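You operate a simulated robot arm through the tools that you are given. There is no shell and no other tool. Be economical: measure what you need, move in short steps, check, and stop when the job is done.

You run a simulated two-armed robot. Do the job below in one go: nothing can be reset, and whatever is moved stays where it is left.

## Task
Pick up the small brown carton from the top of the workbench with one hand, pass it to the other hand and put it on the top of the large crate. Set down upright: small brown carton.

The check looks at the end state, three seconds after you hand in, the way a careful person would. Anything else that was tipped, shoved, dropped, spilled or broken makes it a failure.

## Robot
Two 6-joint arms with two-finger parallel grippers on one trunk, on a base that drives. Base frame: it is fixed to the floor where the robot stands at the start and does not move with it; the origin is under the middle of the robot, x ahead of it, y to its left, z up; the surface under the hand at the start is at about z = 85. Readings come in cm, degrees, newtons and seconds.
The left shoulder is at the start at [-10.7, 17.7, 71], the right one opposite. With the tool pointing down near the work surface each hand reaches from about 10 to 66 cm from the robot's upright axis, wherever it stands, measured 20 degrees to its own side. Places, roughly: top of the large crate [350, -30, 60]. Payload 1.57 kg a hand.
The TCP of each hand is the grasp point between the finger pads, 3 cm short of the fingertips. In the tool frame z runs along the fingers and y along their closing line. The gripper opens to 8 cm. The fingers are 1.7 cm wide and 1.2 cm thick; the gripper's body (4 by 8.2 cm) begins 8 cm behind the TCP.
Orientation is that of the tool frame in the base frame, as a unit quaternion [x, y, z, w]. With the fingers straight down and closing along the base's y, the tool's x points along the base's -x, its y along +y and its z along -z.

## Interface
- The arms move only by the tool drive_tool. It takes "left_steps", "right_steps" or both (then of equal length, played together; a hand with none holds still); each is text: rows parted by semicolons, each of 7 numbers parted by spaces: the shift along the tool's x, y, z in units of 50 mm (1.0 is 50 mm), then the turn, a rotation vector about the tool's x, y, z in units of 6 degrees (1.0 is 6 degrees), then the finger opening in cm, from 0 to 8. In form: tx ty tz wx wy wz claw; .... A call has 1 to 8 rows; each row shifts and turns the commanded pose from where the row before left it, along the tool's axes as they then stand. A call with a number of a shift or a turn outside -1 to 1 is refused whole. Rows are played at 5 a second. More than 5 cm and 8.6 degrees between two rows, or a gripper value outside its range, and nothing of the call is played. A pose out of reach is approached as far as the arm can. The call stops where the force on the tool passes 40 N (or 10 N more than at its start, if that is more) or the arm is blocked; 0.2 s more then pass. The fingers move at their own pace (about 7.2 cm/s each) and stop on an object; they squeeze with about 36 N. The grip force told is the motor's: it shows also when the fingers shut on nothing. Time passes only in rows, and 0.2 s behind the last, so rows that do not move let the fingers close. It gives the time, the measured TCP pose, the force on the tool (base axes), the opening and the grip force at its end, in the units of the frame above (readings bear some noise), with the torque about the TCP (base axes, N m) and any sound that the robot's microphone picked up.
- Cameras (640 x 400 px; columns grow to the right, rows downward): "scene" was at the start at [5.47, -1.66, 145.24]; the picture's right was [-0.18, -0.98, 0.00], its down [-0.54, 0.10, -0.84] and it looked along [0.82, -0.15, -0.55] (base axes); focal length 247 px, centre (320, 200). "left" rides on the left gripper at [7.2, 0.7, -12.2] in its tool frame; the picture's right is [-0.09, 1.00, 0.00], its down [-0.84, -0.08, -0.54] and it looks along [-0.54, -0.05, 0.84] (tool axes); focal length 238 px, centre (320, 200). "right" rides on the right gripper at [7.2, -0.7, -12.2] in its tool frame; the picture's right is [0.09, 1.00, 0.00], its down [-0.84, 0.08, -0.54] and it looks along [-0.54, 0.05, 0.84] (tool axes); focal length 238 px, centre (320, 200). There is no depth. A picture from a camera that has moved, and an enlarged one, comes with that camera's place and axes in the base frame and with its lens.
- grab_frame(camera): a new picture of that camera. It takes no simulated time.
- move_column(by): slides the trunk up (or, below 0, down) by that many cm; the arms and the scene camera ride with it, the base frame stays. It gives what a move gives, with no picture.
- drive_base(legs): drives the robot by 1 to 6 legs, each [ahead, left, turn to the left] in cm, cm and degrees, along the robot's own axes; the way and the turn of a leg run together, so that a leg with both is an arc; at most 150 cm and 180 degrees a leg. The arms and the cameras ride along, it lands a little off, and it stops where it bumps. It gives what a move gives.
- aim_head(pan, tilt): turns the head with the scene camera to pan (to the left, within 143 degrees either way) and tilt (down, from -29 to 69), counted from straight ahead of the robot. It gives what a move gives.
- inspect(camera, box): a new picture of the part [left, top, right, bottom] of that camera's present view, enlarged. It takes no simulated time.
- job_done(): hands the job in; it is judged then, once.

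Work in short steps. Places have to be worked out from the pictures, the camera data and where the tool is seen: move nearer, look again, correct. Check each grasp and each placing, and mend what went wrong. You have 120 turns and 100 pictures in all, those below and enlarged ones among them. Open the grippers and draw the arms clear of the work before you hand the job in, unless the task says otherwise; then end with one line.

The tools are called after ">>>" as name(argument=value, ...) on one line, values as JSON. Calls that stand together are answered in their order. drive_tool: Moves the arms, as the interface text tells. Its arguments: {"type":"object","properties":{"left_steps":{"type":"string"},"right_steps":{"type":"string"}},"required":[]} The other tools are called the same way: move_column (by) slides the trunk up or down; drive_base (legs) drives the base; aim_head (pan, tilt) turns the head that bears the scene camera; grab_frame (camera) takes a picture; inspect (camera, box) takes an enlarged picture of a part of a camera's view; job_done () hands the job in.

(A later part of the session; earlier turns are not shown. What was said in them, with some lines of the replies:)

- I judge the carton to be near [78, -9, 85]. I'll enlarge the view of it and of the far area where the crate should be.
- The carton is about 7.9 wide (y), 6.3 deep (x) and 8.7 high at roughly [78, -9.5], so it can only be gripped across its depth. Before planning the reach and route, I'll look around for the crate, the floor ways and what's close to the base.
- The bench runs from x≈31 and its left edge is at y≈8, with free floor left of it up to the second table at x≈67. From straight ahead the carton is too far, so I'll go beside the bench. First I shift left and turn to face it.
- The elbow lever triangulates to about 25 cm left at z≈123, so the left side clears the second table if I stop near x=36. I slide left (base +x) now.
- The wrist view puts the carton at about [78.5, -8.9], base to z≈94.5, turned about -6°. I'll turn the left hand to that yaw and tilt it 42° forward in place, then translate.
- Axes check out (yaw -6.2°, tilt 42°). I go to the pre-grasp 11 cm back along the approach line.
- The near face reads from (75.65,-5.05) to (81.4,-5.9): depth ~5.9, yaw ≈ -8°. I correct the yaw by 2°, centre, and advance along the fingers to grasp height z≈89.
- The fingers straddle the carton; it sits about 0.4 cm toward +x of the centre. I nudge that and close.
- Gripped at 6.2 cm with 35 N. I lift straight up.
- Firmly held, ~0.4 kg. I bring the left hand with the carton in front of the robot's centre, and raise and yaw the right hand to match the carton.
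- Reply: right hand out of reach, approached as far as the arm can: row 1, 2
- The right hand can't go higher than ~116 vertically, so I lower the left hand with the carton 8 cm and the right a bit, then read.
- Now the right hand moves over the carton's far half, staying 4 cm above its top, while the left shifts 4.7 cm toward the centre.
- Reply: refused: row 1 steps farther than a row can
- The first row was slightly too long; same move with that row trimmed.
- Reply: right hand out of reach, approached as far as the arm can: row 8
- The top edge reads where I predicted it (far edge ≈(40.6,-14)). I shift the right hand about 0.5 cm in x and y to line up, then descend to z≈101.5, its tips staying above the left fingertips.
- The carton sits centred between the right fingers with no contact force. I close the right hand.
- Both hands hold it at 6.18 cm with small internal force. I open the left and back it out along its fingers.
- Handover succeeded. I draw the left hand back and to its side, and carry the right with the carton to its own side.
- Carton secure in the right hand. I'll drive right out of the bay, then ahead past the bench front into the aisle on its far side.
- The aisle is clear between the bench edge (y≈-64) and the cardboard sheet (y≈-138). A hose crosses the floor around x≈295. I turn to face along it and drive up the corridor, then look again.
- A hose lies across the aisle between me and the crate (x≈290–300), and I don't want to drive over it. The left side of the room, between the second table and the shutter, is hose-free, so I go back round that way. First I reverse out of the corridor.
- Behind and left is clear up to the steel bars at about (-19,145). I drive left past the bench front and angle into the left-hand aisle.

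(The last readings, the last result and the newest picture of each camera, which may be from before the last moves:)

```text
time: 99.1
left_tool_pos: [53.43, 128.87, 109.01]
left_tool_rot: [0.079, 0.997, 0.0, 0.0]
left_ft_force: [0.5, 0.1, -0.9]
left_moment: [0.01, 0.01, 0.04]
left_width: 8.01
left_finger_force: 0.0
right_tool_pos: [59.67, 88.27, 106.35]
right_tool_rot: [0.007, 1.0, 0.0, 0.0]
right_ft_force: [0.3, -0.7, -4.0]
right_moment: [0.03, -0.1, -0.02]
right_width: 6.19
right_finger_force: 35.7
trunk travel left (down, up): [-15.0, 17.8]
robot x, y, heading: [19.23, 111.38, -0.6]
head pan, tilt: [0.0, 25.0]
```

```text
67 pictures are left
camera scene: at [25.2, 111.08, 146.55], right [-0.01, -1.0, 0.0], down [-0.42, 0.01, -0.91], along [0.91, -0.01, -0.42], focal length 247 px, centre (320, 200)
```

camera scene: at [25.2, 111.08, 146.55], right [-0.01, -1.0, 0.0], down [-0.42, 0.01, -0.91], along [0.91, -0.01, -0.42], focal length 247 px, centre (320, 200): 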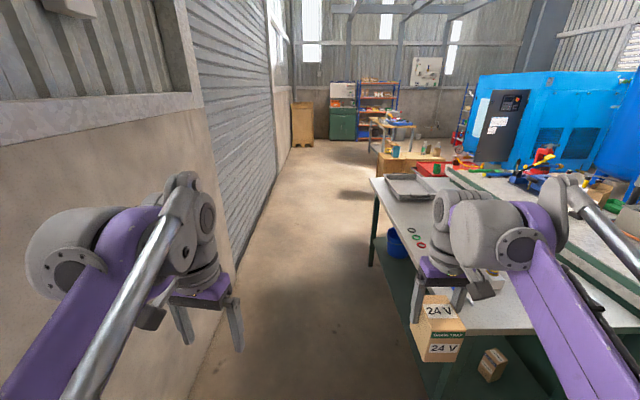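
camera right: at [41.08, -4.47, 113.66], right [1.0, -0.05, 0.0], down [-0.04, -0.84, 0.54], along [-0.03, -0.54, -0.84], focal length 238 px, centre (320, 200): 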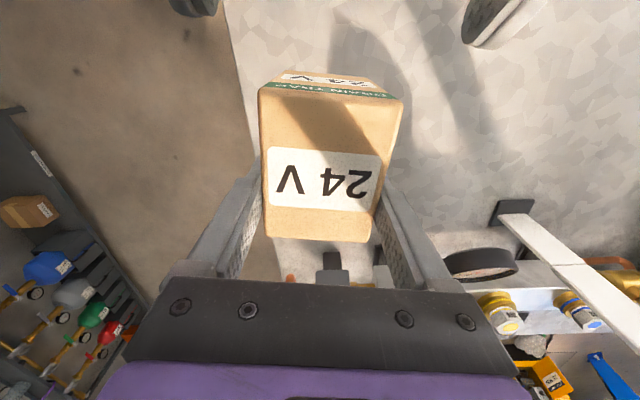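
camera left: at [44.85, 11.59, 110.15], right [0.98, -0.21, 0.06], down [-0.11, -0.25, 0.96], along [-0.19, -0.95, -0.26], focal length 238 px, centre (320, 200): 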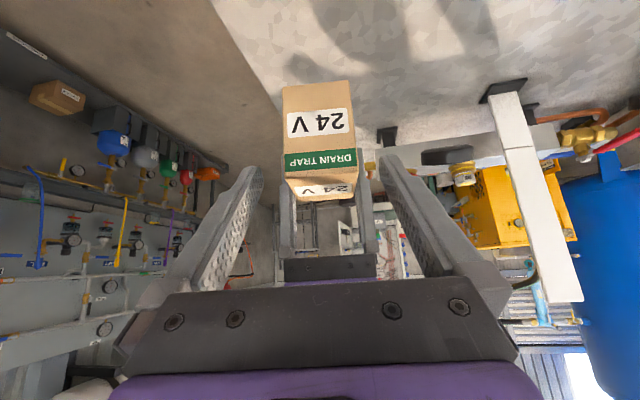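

The left aisle is clear: table edge at y≈70–74, wall at y≈176. I centre slightly and drive on past the table end.

>>> drive_base(legs=[[0, 10, 0.6], [150, 0, 0], [60, 0, 0]])

>>> aim_head(pan=-25, tilt=38)

>>> grab_frame(camera="scene")

```text
time: 110.7
left_tool_pos: [266.57, 131.89, 108.88]
left_tool_rot: [0.092, 0.996, 0.0, 0.0]
left_ft_force: [-0.2, 0.6, 0.5]
left_moment: [-0.01, 0.01, 0.0]
left_width: 7.99
left_finger_force: 0.1
right_tool_pos: [271.65, 91.41, 106.29]
right_tool_rot: [0.021, 1.0, 0.0, 0.0]
right_ft_force: [-0.2, -0.1, -3.9]
right_moment: [0.03, -0.04, 0.01]
right_width: 6.18
right_finger_force: 35.9
trunk travel left (down, up): [-15.0, 17.8]
robot x, y, heading: [232.25, 115.36, -2.6]
head pan, tilt: [0.0, 25.0]
```

```text
time: 111.6
left_tool_pos: [266.59, 131.95, 108.91]
left_tool_rot: [0.093, 0.996, 0.0, 0.0]
left_ft_force: [-1.0, 0.5, -0.4]
left_moment: [-0.01, 0.0, 0.01]
left_width: 7.99
left_finger_force: 0.1
right_tool_pos: [271.72, 91.3, 106.37]
right_tool_rot: [0.021, 1.0, 0.0, 0.0]
right_ft_force: [0.4, -0.7, -3.4]
right_moment: [0.01, -0.09, -0.02]
right_width: 6.18
right_finger_force: 36.0
trunk travel left (down, up): [-15.0, 17.8]
robot x, y, heading: [231.75, 115.02, -2.2]
head pan, tilt: [-25.0, 38.0]
```

```text
66 pictures are left
camera scene: at [236.39, 111.38, 144.52], right [-0.46, -0.89, 0.0], down [-0.55, 0.28, -0.79], along [0.7, -0.36, -0.62], focal length 247 px, centre (320, 200)
```

scene: 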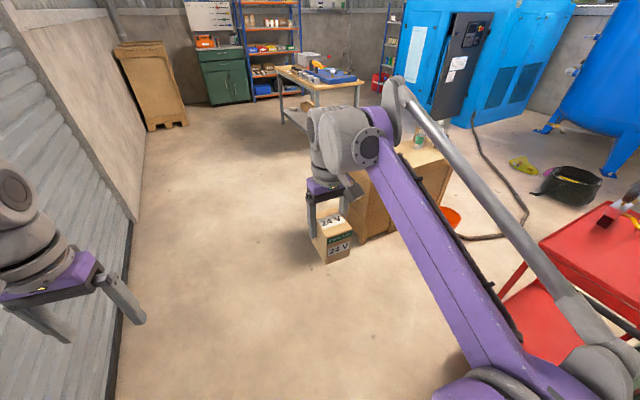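

Lots of free floor here; the crate is to the right ahead. I drive alongside and turn to face it.

>>> drive_base(legs=[[105, 0, 0], [0, 0, -88]])

>>> aim_head(pan=0, tilt=42)

>>> grab_frame(camera="scene")

```text
time: 120.7
left_tool_pos: [353.68, 77.41, 108.9]
left_tool_rot: [0.757, 0.653, 0.001, 0.0]
left_ft_force: [-0.3, 0.0, 0.2]
left_moment: [-0.01, 0.0, -0.01]
left_width: 8.0
left_finger_force: 0.1
right_tool_pos: [313.15, 70.81, 106.42]
right_tool_rot: [0.709, 0.706, 0.0, 0.0]
right_ft_force: [-0.4, -0.2, -4.5]
right_moment: [-0.03, 0.01, 0.0]
right_width: 6.17
right_finger_force: 36.1
trunk travel left (down, up): [-15.0, 17.8]
robot x, y, heading: [335.71, 111.17, -90.3]
head pan, tilt: [-25.0, 38.0]
```

```text
time: 121.6
left_tool_pos: [353.55, 77.42, 108.86]
left_tool_rot: [0.757, 0.654, 0.0, 0.0]
left_ft_force: [-0.3, -0.5, -0.5]
left_moment: [-0.02, 0.01, -0.03]
left_width: 8.04
left_finger_force: 0.0
right_tool_pos: [313.12, 70.77, 106.3]
right_tool_rot: [0.708, 0.706, 0.0, 0.001]
right_ft_force: [0.9, -0.2, -3.6]
right_moment: [-0.04, -0.01, -0.01]
right_width: 6.17
right_finger_force: 36.3
trunk travel left (down, up): [-15.0, 17.8]
robot x, y, heading: [336.01, 111.52, -90.2]
head pan, tilt: [0.0, 42.0]
```

```text
65 pictures are left
camera scene: at [335.58, 106.17, 143.92], right [-1.0, 0.0, 0.0], down [0.0, 0.67, -0.74], along [0.0, -0.74, -0.67], focal length 247 px, centre (320, 200)
```

scene: 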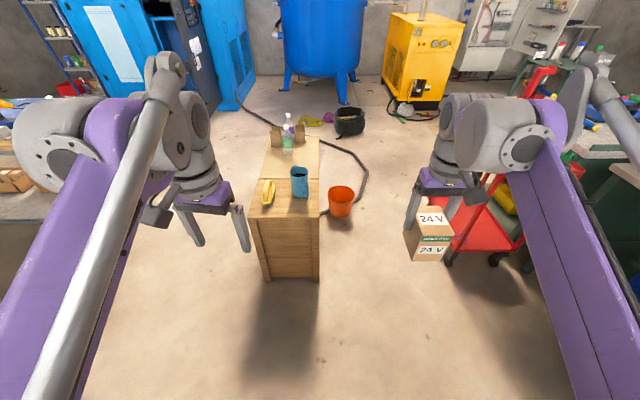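

The crate top spans about x 336–369, y 25 to -53, with a mug and something yellow at the near end and bottles/boxes at the far end. I'll zoom in on its free areas.

>>> inspect(camera="scene", box=[235, 105, 345, 225])

```text
3.33 times, centred on (290, 165) of scene
camera zoom: at [335.58, 106.17, 143.92], right [-1.0, 0.0, 0.0], down [0.0, 0.67, -0.74], along [0.0, -0.74, -0.67], focal length 824 px, centre (420, 317)
```

zoom: 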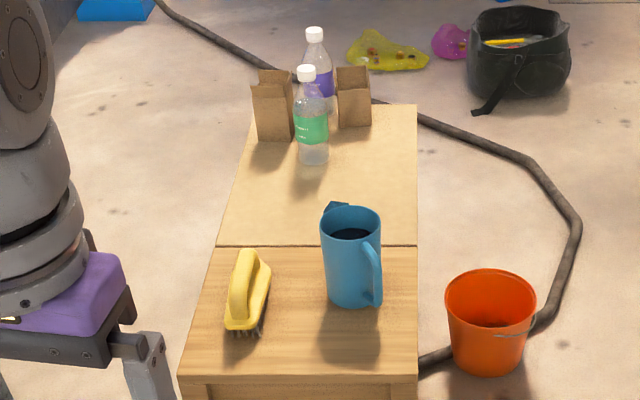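

The large crate is the lighter far piece (x 336–370, y -5 to -54); its front half, y -8 to -25, is free. I'll come at it from the +x side. First I move left clear of it and look.

>>> drive_base(legs=[[0, 95, 0]])

>>> aim_head(pan=0, tilt=38)

>>> grab_frame(camera="scene")

```text
time: 130.4
left_tool_pos: [449.89, 77.26, 108.85]
left_tool_rot: [0.756, 0.655, 0.0, -0.001]
left_ft_force: [0.0, 0.2, -0.2]
left_moment: [-0.01, -0.04, 0.02]
left_width: 8.01
left_finger_force: 0.1
right_tool_pos: [409.6, 70.47, 106.37]
right_tool_rot: [0.708, 0.707, -0.001, 0.0]
right_ft_force: [1.1, -0.7, -3.4]
right_moment: [-0.07, -0.03, -0.01]
right_width: 6.17
right_finger_force: 36.1
trunk travel left (down, up): [-15.0, 17.8]
robot x, y, heading: [431.98, 110.76, -89.9]
head pan, tilt: [0.0, 42.0]
```

```text
time: 131.1
left_tool_pos: [449.93, 77.17, 108.87]
left_tool_rot: [0.756, 0.655, 0.0, 0.0]
left_ft_force: [0.0, 0.0, -1.6]
left_moment: [0.01, -0.01, 0.01]
left_width: 7.99
left_finger_force: 0.0
right_tool_pos: [409.53, 70.56, 106.44]
right_tool_rot: [0.708, 0.707, 0.0, 0.0]
right_ft_force: [0.7, -0.6, -3.8]
right_moment: [-0.07, -0.01, -0.03]
right_width: 6.18
right_finger_force: 35.7
trunk travel left (down, up): [-15.0, 17.8]
robot x, y, heading: [431.6, 111.17, -90.0]
head pan, tilt: [0.0, 38.0]
```

```text
63 pictures are left
camera scene: at [431.95, 105.7, 144.51], right [-1.0, 0.0, 0.0], down [0.0, 0.62, -0.79], along [0.0, -0.79, -0.62], focal length 247 px, centre (320, 200)
```

scene: 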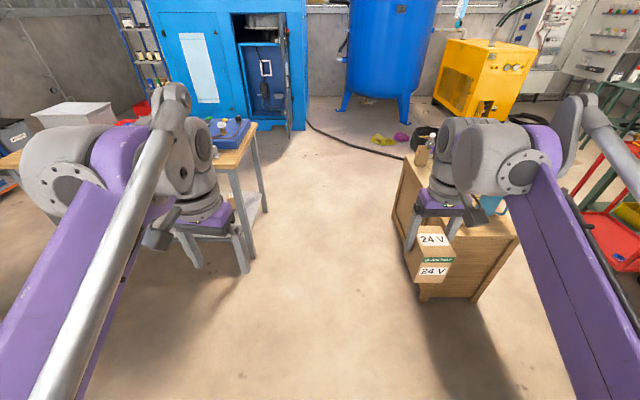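

There's a ~108 cm gap between the crate (x=370) and the work table (x≈480). I drive down its middle and turn to face the crate.

>>> drive_base(legs=[[0, -7, 0], [142, 0, 0], [0, 0, -90]])

>>> aim_head(pan=0, tilt=55)

>>> grab_frame(camera="scene")

>>> grab_frame(camera="right")

```text
time: 142.9
left_tool_pos: [390.27, -51.07, 108.95]
left_tool_rot: [0.997, -0.075, 0.0, 0.0]
left_ft_force: [0.1, 0.0, 0.7]
left_moment: [0.05, -0.02, 0.0]
left_width: 8.01
left_finger_force: 0.1
right_tool_pos: [383.9, -10.65, 106.46]
right_tool_rot: [1.0, -0.003, 0.0, 0.0]
right_ft_force: [-0.1, -0.5, -3.7]
right_moment: [0.01, 0.03, -0.03]
right_width: 6.16
right_finger_force: 35.9
trunk travel left (down, up): [-15.0, 17.8]
robot x, y, heading: [424.33, -32.95, 179.4]
head pan, tilt: [0.0, 38.0]
```

```text
time: 143.8
left_tool_pos: [390.33, -51.17, 108.91]
left_tool_rot: [0.997, -0.076, 0.0, -0.001]
left_ft_force: [-0.1, 0.3, 0.2]
left_moment: [0.01, 0.0, 0.01]
left_width: 8.0
left_finger_force: 0.0
right_tool_pos: [383.88, -10.63, 106.39]
right_tool_rot: [1.0, -0.004, 0.0, 0.0]
right_ft_force: [0.2, -0.1, -3.5]
right_moment: [-0.05, 0.08, -0.03]
right_width: 6.18
right_finger_force: 36.0
trunk travel left (down, up): [-15.0, 17.8]
robot x, y, heading: [424.24, -33.0, 179.7]
head pan, tilt: [0.0, 55.0]
```

```text
62 pictures are left
camera scene: at [420.33, -33.32, 142.15], right [0.01, 1.0, 0.0], down [0.82, -0.01, -0.57], along [-0.57, 0.0, -0.82], focal length 247 px, centre (320, 200)
```

scene: 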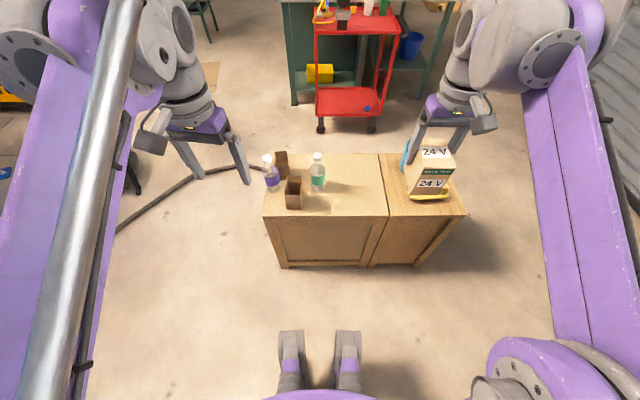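

```text
61 pictures are left
camera right: at [390.99, -10.06, 118.61], right [0.08, -1.0, 0.0], down [-0.84, -0.07, 0.54], along [-0.54, -0.05, -0.84], focal length 238 px, centre (320, 200)
```

right: 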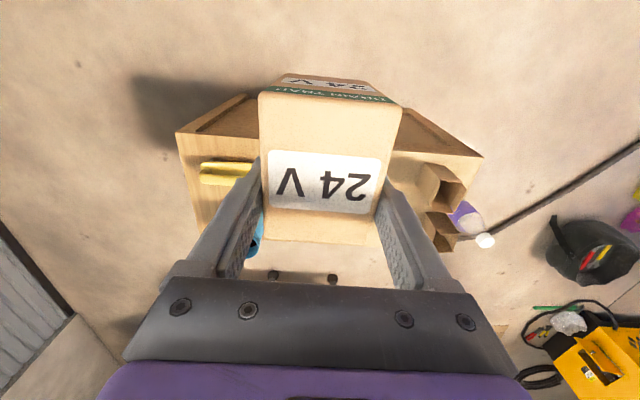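

The crate top measures x 337–371, y -55 to -6.5, with its free part at y -30 to -7. The target carton centre is (354,-18). I drive 15 cm closer.

>>> drive_base(legs=[[15, 0, 0]])

```text
time: 145.1
left_tool_pos: [375.17, -50.87, 108.86]
left_tool_rot: [0.997, -0.077, 0.001, 0.0]
left_ft_force: [-0.3, 0.6, 0.3]
left_moment: [-0.03, -0.02, -0.01]
left_width: 7.99
left_finger_force: 0.1
right_tool_pos: [368.85, -10.51, 106.34]
right_tool_rot: [1.0, -0.005, 0.0, 0.0]
right_ft_force: [-0.6, -0.1, -3.1]
right_moment: [-0.03, 0.03, 0.0]
right_width: 6.18
right_finger_force: 35.8
trunk travel left (down, up): [-15.0, 17.8]
robot x, y, heading: [409.09, -33.15, 179.3]
head pan, tilt: [0.0, 55.0]
```

Now the right hand moves over the spot and comes down to z≈86.

>>> drive_tool(right_steps="-0.82 0.375 0 0 0 0 4; -0.82 0.375 0 0 0 0 4; -0.82 0.375 0 0 0 0 4; -0.82 0.375 0 0 0 0 4; 0 0 1 0 0 0 4; 0 0 1 0 0 0 4; 0 0 1 0 0 0 4; 0 0 1 0 0 0 4")

>>> grab_frame(camera="right")

>>> grab_frame(camera="scene")

```text
time: 146.9
left_tool_pos: [375.13, -51.04, 108.85]
left_tool_rot: [0.997, -0.076, 0.0, -0.001]
left_ft_force: [0.2, 0.4, 0.1]
left_moment: [0.0, -0.04, 0.01]
left_width: 7.98
left_finger_force: 0.0
right_tool_pos: [355.85, -17.37, 84.22]
right_tool_rot: [1.0, -0.005, 0.0, 0.0]
right_ft_force: [-0.2, 0.2, -4.1]
right_moment: [0.02, 0.05, 0.0]
right_width: 6.18
right_finger_force: 35.8
right hand out of reach, approached as far as the arm can: row 3, 4
trunk travel left (down, up): [-15.0, 17.8]
robot x, y, heading: [409.29, -33.25, 179.6]
head pan, tilt: [0.0, 55.0]
```

```text
60 pictures are left
camera right: at [362.98, -16.78, 96.36], right [0.08, -1.0, 0.0], down [-0.84, -0.07, 0.54], along [-0.54, -0.04, -0.84], focal length 238 px, centre (320, 200)
```

right: 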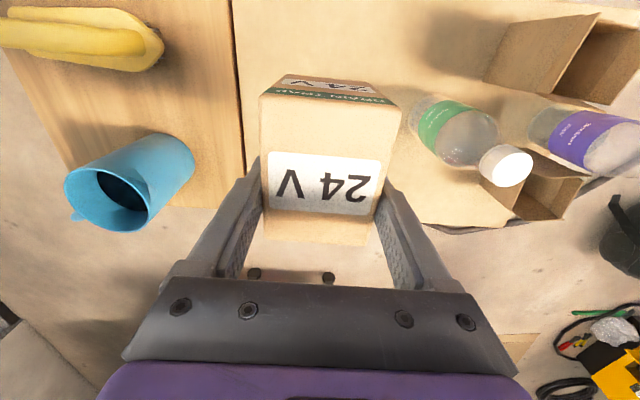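

```text
59 pictures are left
camera scene: at [405.24, -33.2, 142.14], right [0.01, 1.0, 0.0], down [0.82, -0.01, -0.57], along [-0.57, 0.0, -0.82], focal length 247 px, centre (320, 200)
```

scene: 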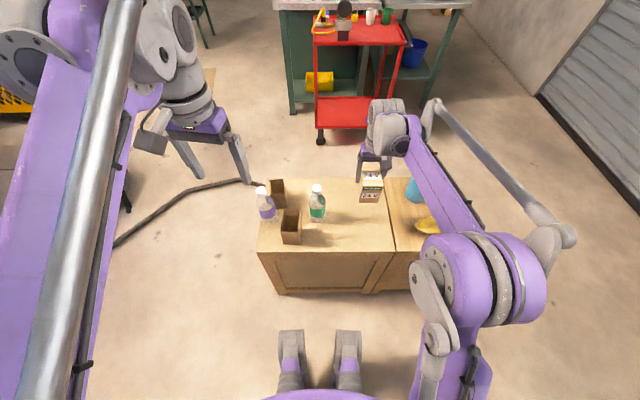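

The carton hangs over the free spot: centre ≈(357,-17.4), 10 cm clear of the bottle and 7 cm from the seam. I descend 14.5 cm, then check.

>>> drive_tool(right_steps="0 0 0.9 0 0 0 4; 0 0 0.9 0 0 0 4; 0 0 0.6 0 0 0 4; 0 0 0.5 0 0 0 4; 0 0 0 0 0 0 4")

>>> inspect(camera="scene", box=[300, 130, 460, 270])

>>> grab_frame(camera="right")

```text
time: 148.1
left_tool_pos: [375.23, -51.01, 108.91]
left_tool_rot: [0.997, -0.076, 0.0, -0.001]
left_ft_force: [0.1, 0.6, 0.1]
left_moment: [0.01, 0.0, 0.03]
left_width: 8.0
left_finger_force: 0.1
right_tool_pos: [355.87, -17.3, 69.92]
right_tool_rot: [1.0, -0.004, 0.0, 0.0]
right_ft_force: [-0.8, -0.1, -4.7]
right_moment: [-0.03, 0.04, -0.01]
right_width: 6.18
right_finger_force: 35.9
trunk travel left (down, up): [-15.0, 17.8]
robot x, y, heading: [409.16, -33.46, 179.6]
head pan, tilt: [0.0, 55.0]
```

```text
2.86 times, centred on (380, 200) of scene
camera zoom: at [405.32, -33.21, 142.15], right [0.01, 1.0, 0.0], down [0.82, -0.01, -0.57], along [-0.57, 0.01, -0.82], focal length 707 px, centre (149, 200)
```

zoom: 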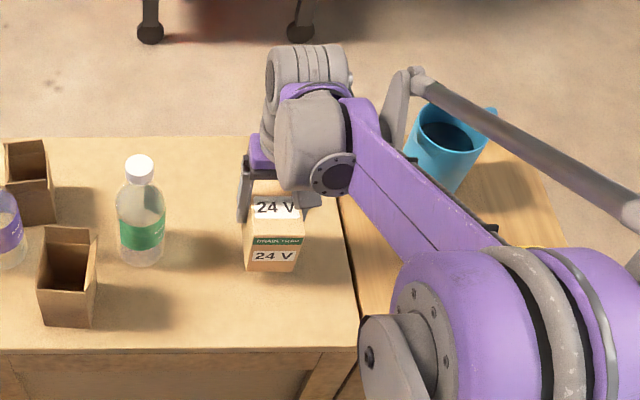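

```text
57 pictures are left
camera right: at [363.01, -16.7, 82.07], right [0.08, -1.0, 0.0], down [-0.84, -0.07, 0.54], along [-0.54, -0.04, -0.84], focal length 238 px, centre (320, 200)
```

right: 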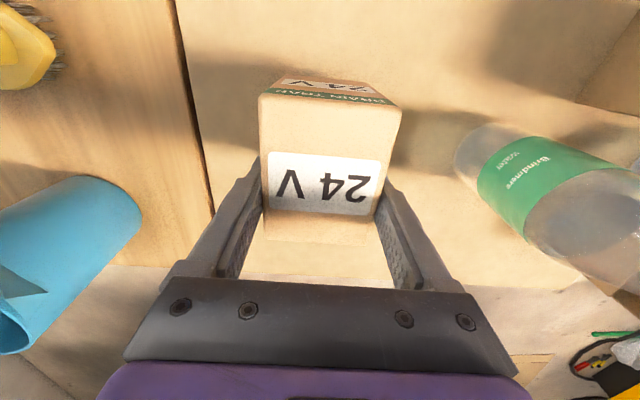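

Still clear, spot good. I descend in 0.5 cm steps, watching the force.

>>> drive_tool(right_steps="0 0 0.1 0 0 0 4; 0 0 0.1 0 0 0 4; 0 0 0.1 0 0 0 4; 0 0 0.08 0 0 0 4")

```text
time: 149.1
left_tool_pos: [375.29, -50.9, 108.95]
left_tool_rot: [0.997, -0.075, 0.0, 0.0]
left_ft_force: [-1.0, 0.2, 0.4]
left_moment: [-0.02, 0.01, 0.0]
left_width: 8.0
left_finger_force: 0.1
right_tool_pos: [355.95, -17.31, 68.01]
right_tool_rot: [1.0, -0.004, 0.0, 0.001]
right_ft_force: [-0.7, -0.1, -3.5]
right_moment: [-0.01, 0.06, 0.02]
right_width: 6.2
right_finger_force: 36.0
trunk travel left (down, up): [-15.0, 17.8]
robot x, y, heading: [409.56, -33.01, 179.4]
head pan, tilt: [0.0, 55.0]
```

No contact yet. I keep going in 2–3 mm steps.

>>> drive_tool(right_steps="0 0 0.05 0 0 0 4; 0 0 0.05 0 0 0 4; 0 0 0.04 0 0 0 4")

>>> inspect(camera="scene", box=[340, 170, 400, 230])

```text
time: 149.9
left_tool_pos: [375.36, -50.86, 108.82]
left_tool_rot: [0.997, -0.076, 0.0, -0.001]
left_ft_force: [-0.2, 0.9, -1.0]
left_moment: [0.02, -0.02, -0.01]
left_width: 8.02
left_finger_force: 0.0
right_tool_pos: [355.89, -17.34, 67.39]
right_tool_rot: [1.0, -0.004, 0.0, 0.0]
right_ft_force: [0.1, -0.1, -2.9]
right_moment: [0.0, 0.05, 0.01]
right_width: 6.2
right_finger_force: 35.9
trunk travel left (down, up): [-15.0, 17.8]
robot x, y, heading: [409.1, -33.17, 179.6]
head pan, tilt: [0.0, 55.0]
```

```text
6.67 times, centred on (370, 200) of scene
camera zoom: at [405.29, -33.2, 142.15], right [0.01, 1.0, 0.0], down [0.82, -0.01, -0.57], along [-0.57, 0.0, -0.82], focal length 1649 px, centre (-13, 200)
```

zoom: 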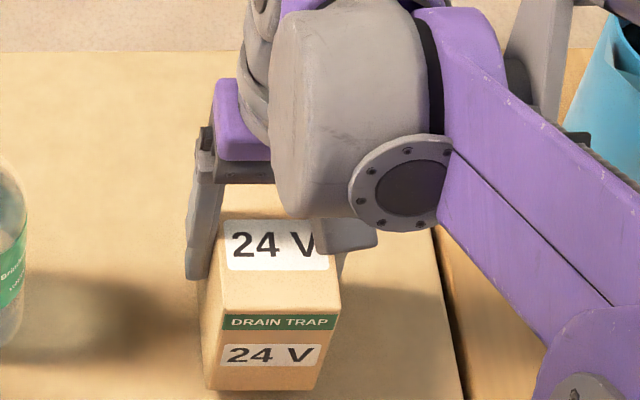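

Very near the surface now. I continue in 2 mm steps, looking for a change in the force.

>>> drive_tool(right_steps="0 0 0.04 0 0 0 4; 0 0 0.04 0 0 0 4")

```text
time: 150.5
left_tool_pos: [375.23, -50.96, 108.95]
left_tool_rot: [0.997, -0.076, 0.0, 0.0]
left_ft_force: [0.5, -0.1, -0.3]
left_moment: [0.04, 0.0, 0.02]
left_width: 7.97
left_finger_force: 0.0
right_tool_pos: [355.84, -17.24, 66.92]
right_tool_rot: [1.0, -0.004, 0.0, 0.0]
right_ft_force: [-1.4, 0.2, -4.0]
right_moment: [0.01, 0.06, 0.0]
right_width: 6.19
right_finger_force: 36.1
trunk travel left (down, up): [-15.0, 17.8]
robot x, y, heading: [409.55, -33.3, 179.6]
head pan, tilt: [0.0, 55.0]
```

Still carrying the full weight, so I step down further.

>>> drive_tool(right_steps="0 0 0.04 0 0 0 4; 0 0 0.04 0 0 0 4")

>>> drive_tool(right_steps="0 0 0.04 0 0 0 4; 0 0 0.04 0 0 0 4")

```text
time: 151.1
left_tool_pos: [375.24, -50.91, 108.96]
left_tool_rot: [0.997, -0.078, 0.0, -0.001]
left_ft_force: [-0.1, -0.5, -0.9]
left_moment: [0.02, 0.0, 0.03]
left_width: 8.02
left_finger_force: 0.2
right_tool_pos: [355.87, -17.34, 66.76]
right_tool_rot: [1.0, -0.004, -0.001, 0.0]
right_ft_force: [-8.6, 1.8, 24.6]
right_moment: [-0.17, -0.78, 0.06]
right_width: 6.18
right_finger_force: 36.0
trunk travel left (down, up): [-15.0, 17.8]
robot x, y, heading: [409.31, -33.19, 179.5]
head pan, tilt: [0.0, 55.0]
```

```text
time: 151.7
left_tool_pos: [375.53, -51.0, 109.0]
left_tool_rot: [0.997, -0.076, -0.001, 0.0]
left_ft_force: [-0.3, -0.4, -0.4]
left_moment: [0.0, 0.0, -0.02]
left_width: 8.0
left_finger_force: 0.1
right_tool_pos: [356.1, -17.28, 66.19]
right_tool_rot: [1.0, -0.005, -0.001, 0.0]
right_ft_force: [-4.7, 2.1, 36.2]
right_moment: [-0.12, -0.01, -0.01]
right_width: 6.17
right_finger_force: 36.0
trunk travel left (down, up): [-15.0, 17.8]
robot x, y, heading: [409.01, -33.14, 179.4]
head pan, tilt: [0.0, 55.0]
```

Contact: it's on the crate, pressed with ~36 N. I ease off 2 mm and open.

>>> drive_tool(right_steps="0 0 -0.04 0 0 0 4; 0 0 0 0 0 0 4")

>>> drive_tool(right_steps="0 0 0 0 0 0 8; 0 0 0 0 0 0 8; 0 0 0 0 0 0 8; 0 0 0 0 0 0 8")

>>> grab_frame(camera="right")

```text
time: 152.3
left_tool_pos: [375.28, -50.98, 108.8]
left_tool_rot: [0.997, -0.076, 0.0, 0.0]
left_ft_force: [-0.1, -0.3, 0.1]
left_moment: [0.03, -0.01, 0.02]
left_width: 8.02
left_finger_force: 0.0
right_tool_pos: [355.97, -17.32, 66.24]
right_tool_rot: [1.0, -0.005, 0.0, 0.0]
right_ft_force: [4.2, 0.5, 3.8]
right_moment: [0.25, 0.03, -0.06]
right_width: 6.19
right_finger_force: 35.8
trunk travel left (down, up): [-15.0, 17.8]
robot x, y, heading: [409.04, -33.44, 179.7]
head pan, tilt: [0.0, 55.0]
```

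```text
time: 153.3
left_tool_pos: [375.31, -50.94, 108.9]
left_tool_rot: [0.997, -0.076, 0.0, 0.0]
left_ft_force: [0.4, -0.2, -0.5]
left_moment: [0.0, 0.03, -0.01]
left_width: 7.97
left_finger_force: 0.1
right_tool_pos: [355.97, -17.27, 66.36]
right_tool_rot: [1.0, -0.005, 0.0, 0.001]
right_ft_force: [0.2, 0.0, -0.3]
right_moment: [-0.01, 0.01, -0.02]
right_width: 7.99
right_finger_force: 0.0
trunk travel left (down, up): [-15.0, 17.8]
robot x, y, heading: [409.13, -33.74, 179.3]
head pan, tilt: [0.0, 55.0]
```

```text
55 pictures are left
camera right: at [363.05, -16.71, 78.5], right [0.08, -1.0, 0.0], down [-0.84, -0.07, 0.54], along [-0.54, -0.04, -0.84], focal length 238 px, centre (320, 200)
```

right: 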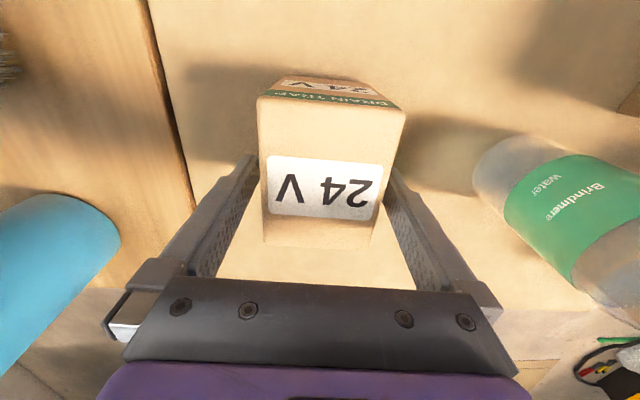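

Released, and the fingers are free on both sides. I lift the hand straight up and check.

>>> drive_tool(right_steps="0 0 -0.4 0 0 0 8; 0 0 -0.8 0 0 0 8; 0 0 -1 0 0 0 8; 0 0 -1 0 0 0 8; 0 0 -1 0 0 0 8; 0 0 -1 0 0 0 8; 0 0 -1 0 0 0 8; 0 0 -1 0 0 0 8")

>>> drive_base(legs=[[-20, 0, 0]])

>>> grab_frame(camera="scene")

```text
time: 155.1
left_tool_pos: [375.25, -50.93, 108.86]
left_tool_rot: [0.997, -0.076, 0.0, 0.0]
left_ft_force: [0.2, -0.2, 0.1]
left_moment: [0.01, -0.01, 0.0]
left_width: 8.01
left_finger_force: 0.0
right_tool_pos: [355.93, -17.25, 102.37]
right_tool_rot: [1.0, -0.004, 0.0, 0.0]
right_ft_force: [-0.2, 0.5, -0.1]
right_moment: [0.03, 0.03, 0.01]
right_width: 8.0
right_finger_force: 0.0
trunk travel left (down, up): [-15.0, 17.8]
robot x, y, heading: [409.43, -32.75, 179.5]
head pan, tilt: [0.0, 55.0]
```

```text
time: 156.7
left_tool_pos: [395.28, -50.95, 108.95]
left_tool_rot: [0.997, -0.078, 0.0, 0.0]
left_ft_force: [-0.1, 0.1, -0.2]
left_moment: [0.0, 0.01, 0.01]
left_width: 8.01
left_finger_force: 0.0
right_tool_pos: [376.14, -17.28, 102.51]
right_tool_rot: [1.0, -0.007, -0.001, 0.0]
right_ft_force: [0.6, -0.6, -0.6]
right_moment: [0.02, 0.02, 0.02]
right_width: 7.99
right_finger_force: 0.0
trunk travel left (down, up): [-15.0, 17.8]
robot x, y, heading: [429.73, -33.11, 179.0]
head pan, tilt: [0.0, 55.0]
```

```text
54 pictures are left
camera scene: at [425.44, -33.41, 142.15], right [0.01, 1.0, 0.0], down [0.82, -0.01, -0.57], along [-0.57, 0.01, -0.82], focal length 247 px, centre (320, 200)
```

scene: 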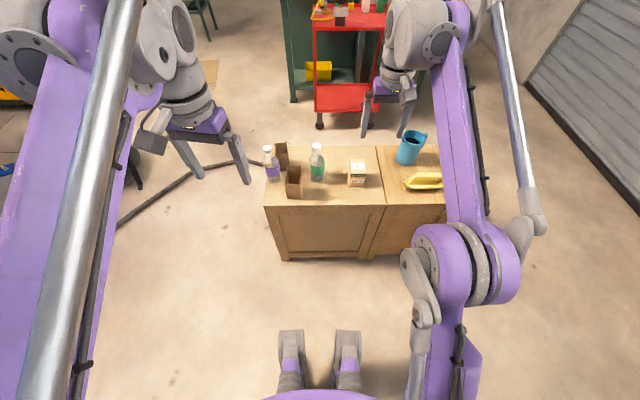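

The carton stands upright on the large crate, everything beside it is untouched, and both grippers are open and clear. I hand the job in.

>>> job_done()

```text
The job is handed in.
```

The small brown carton was picked up with the left hand, passed to the right and set upright on the large crate. In the last picture nothing else looked disturbed, and both grippers are open and clear.
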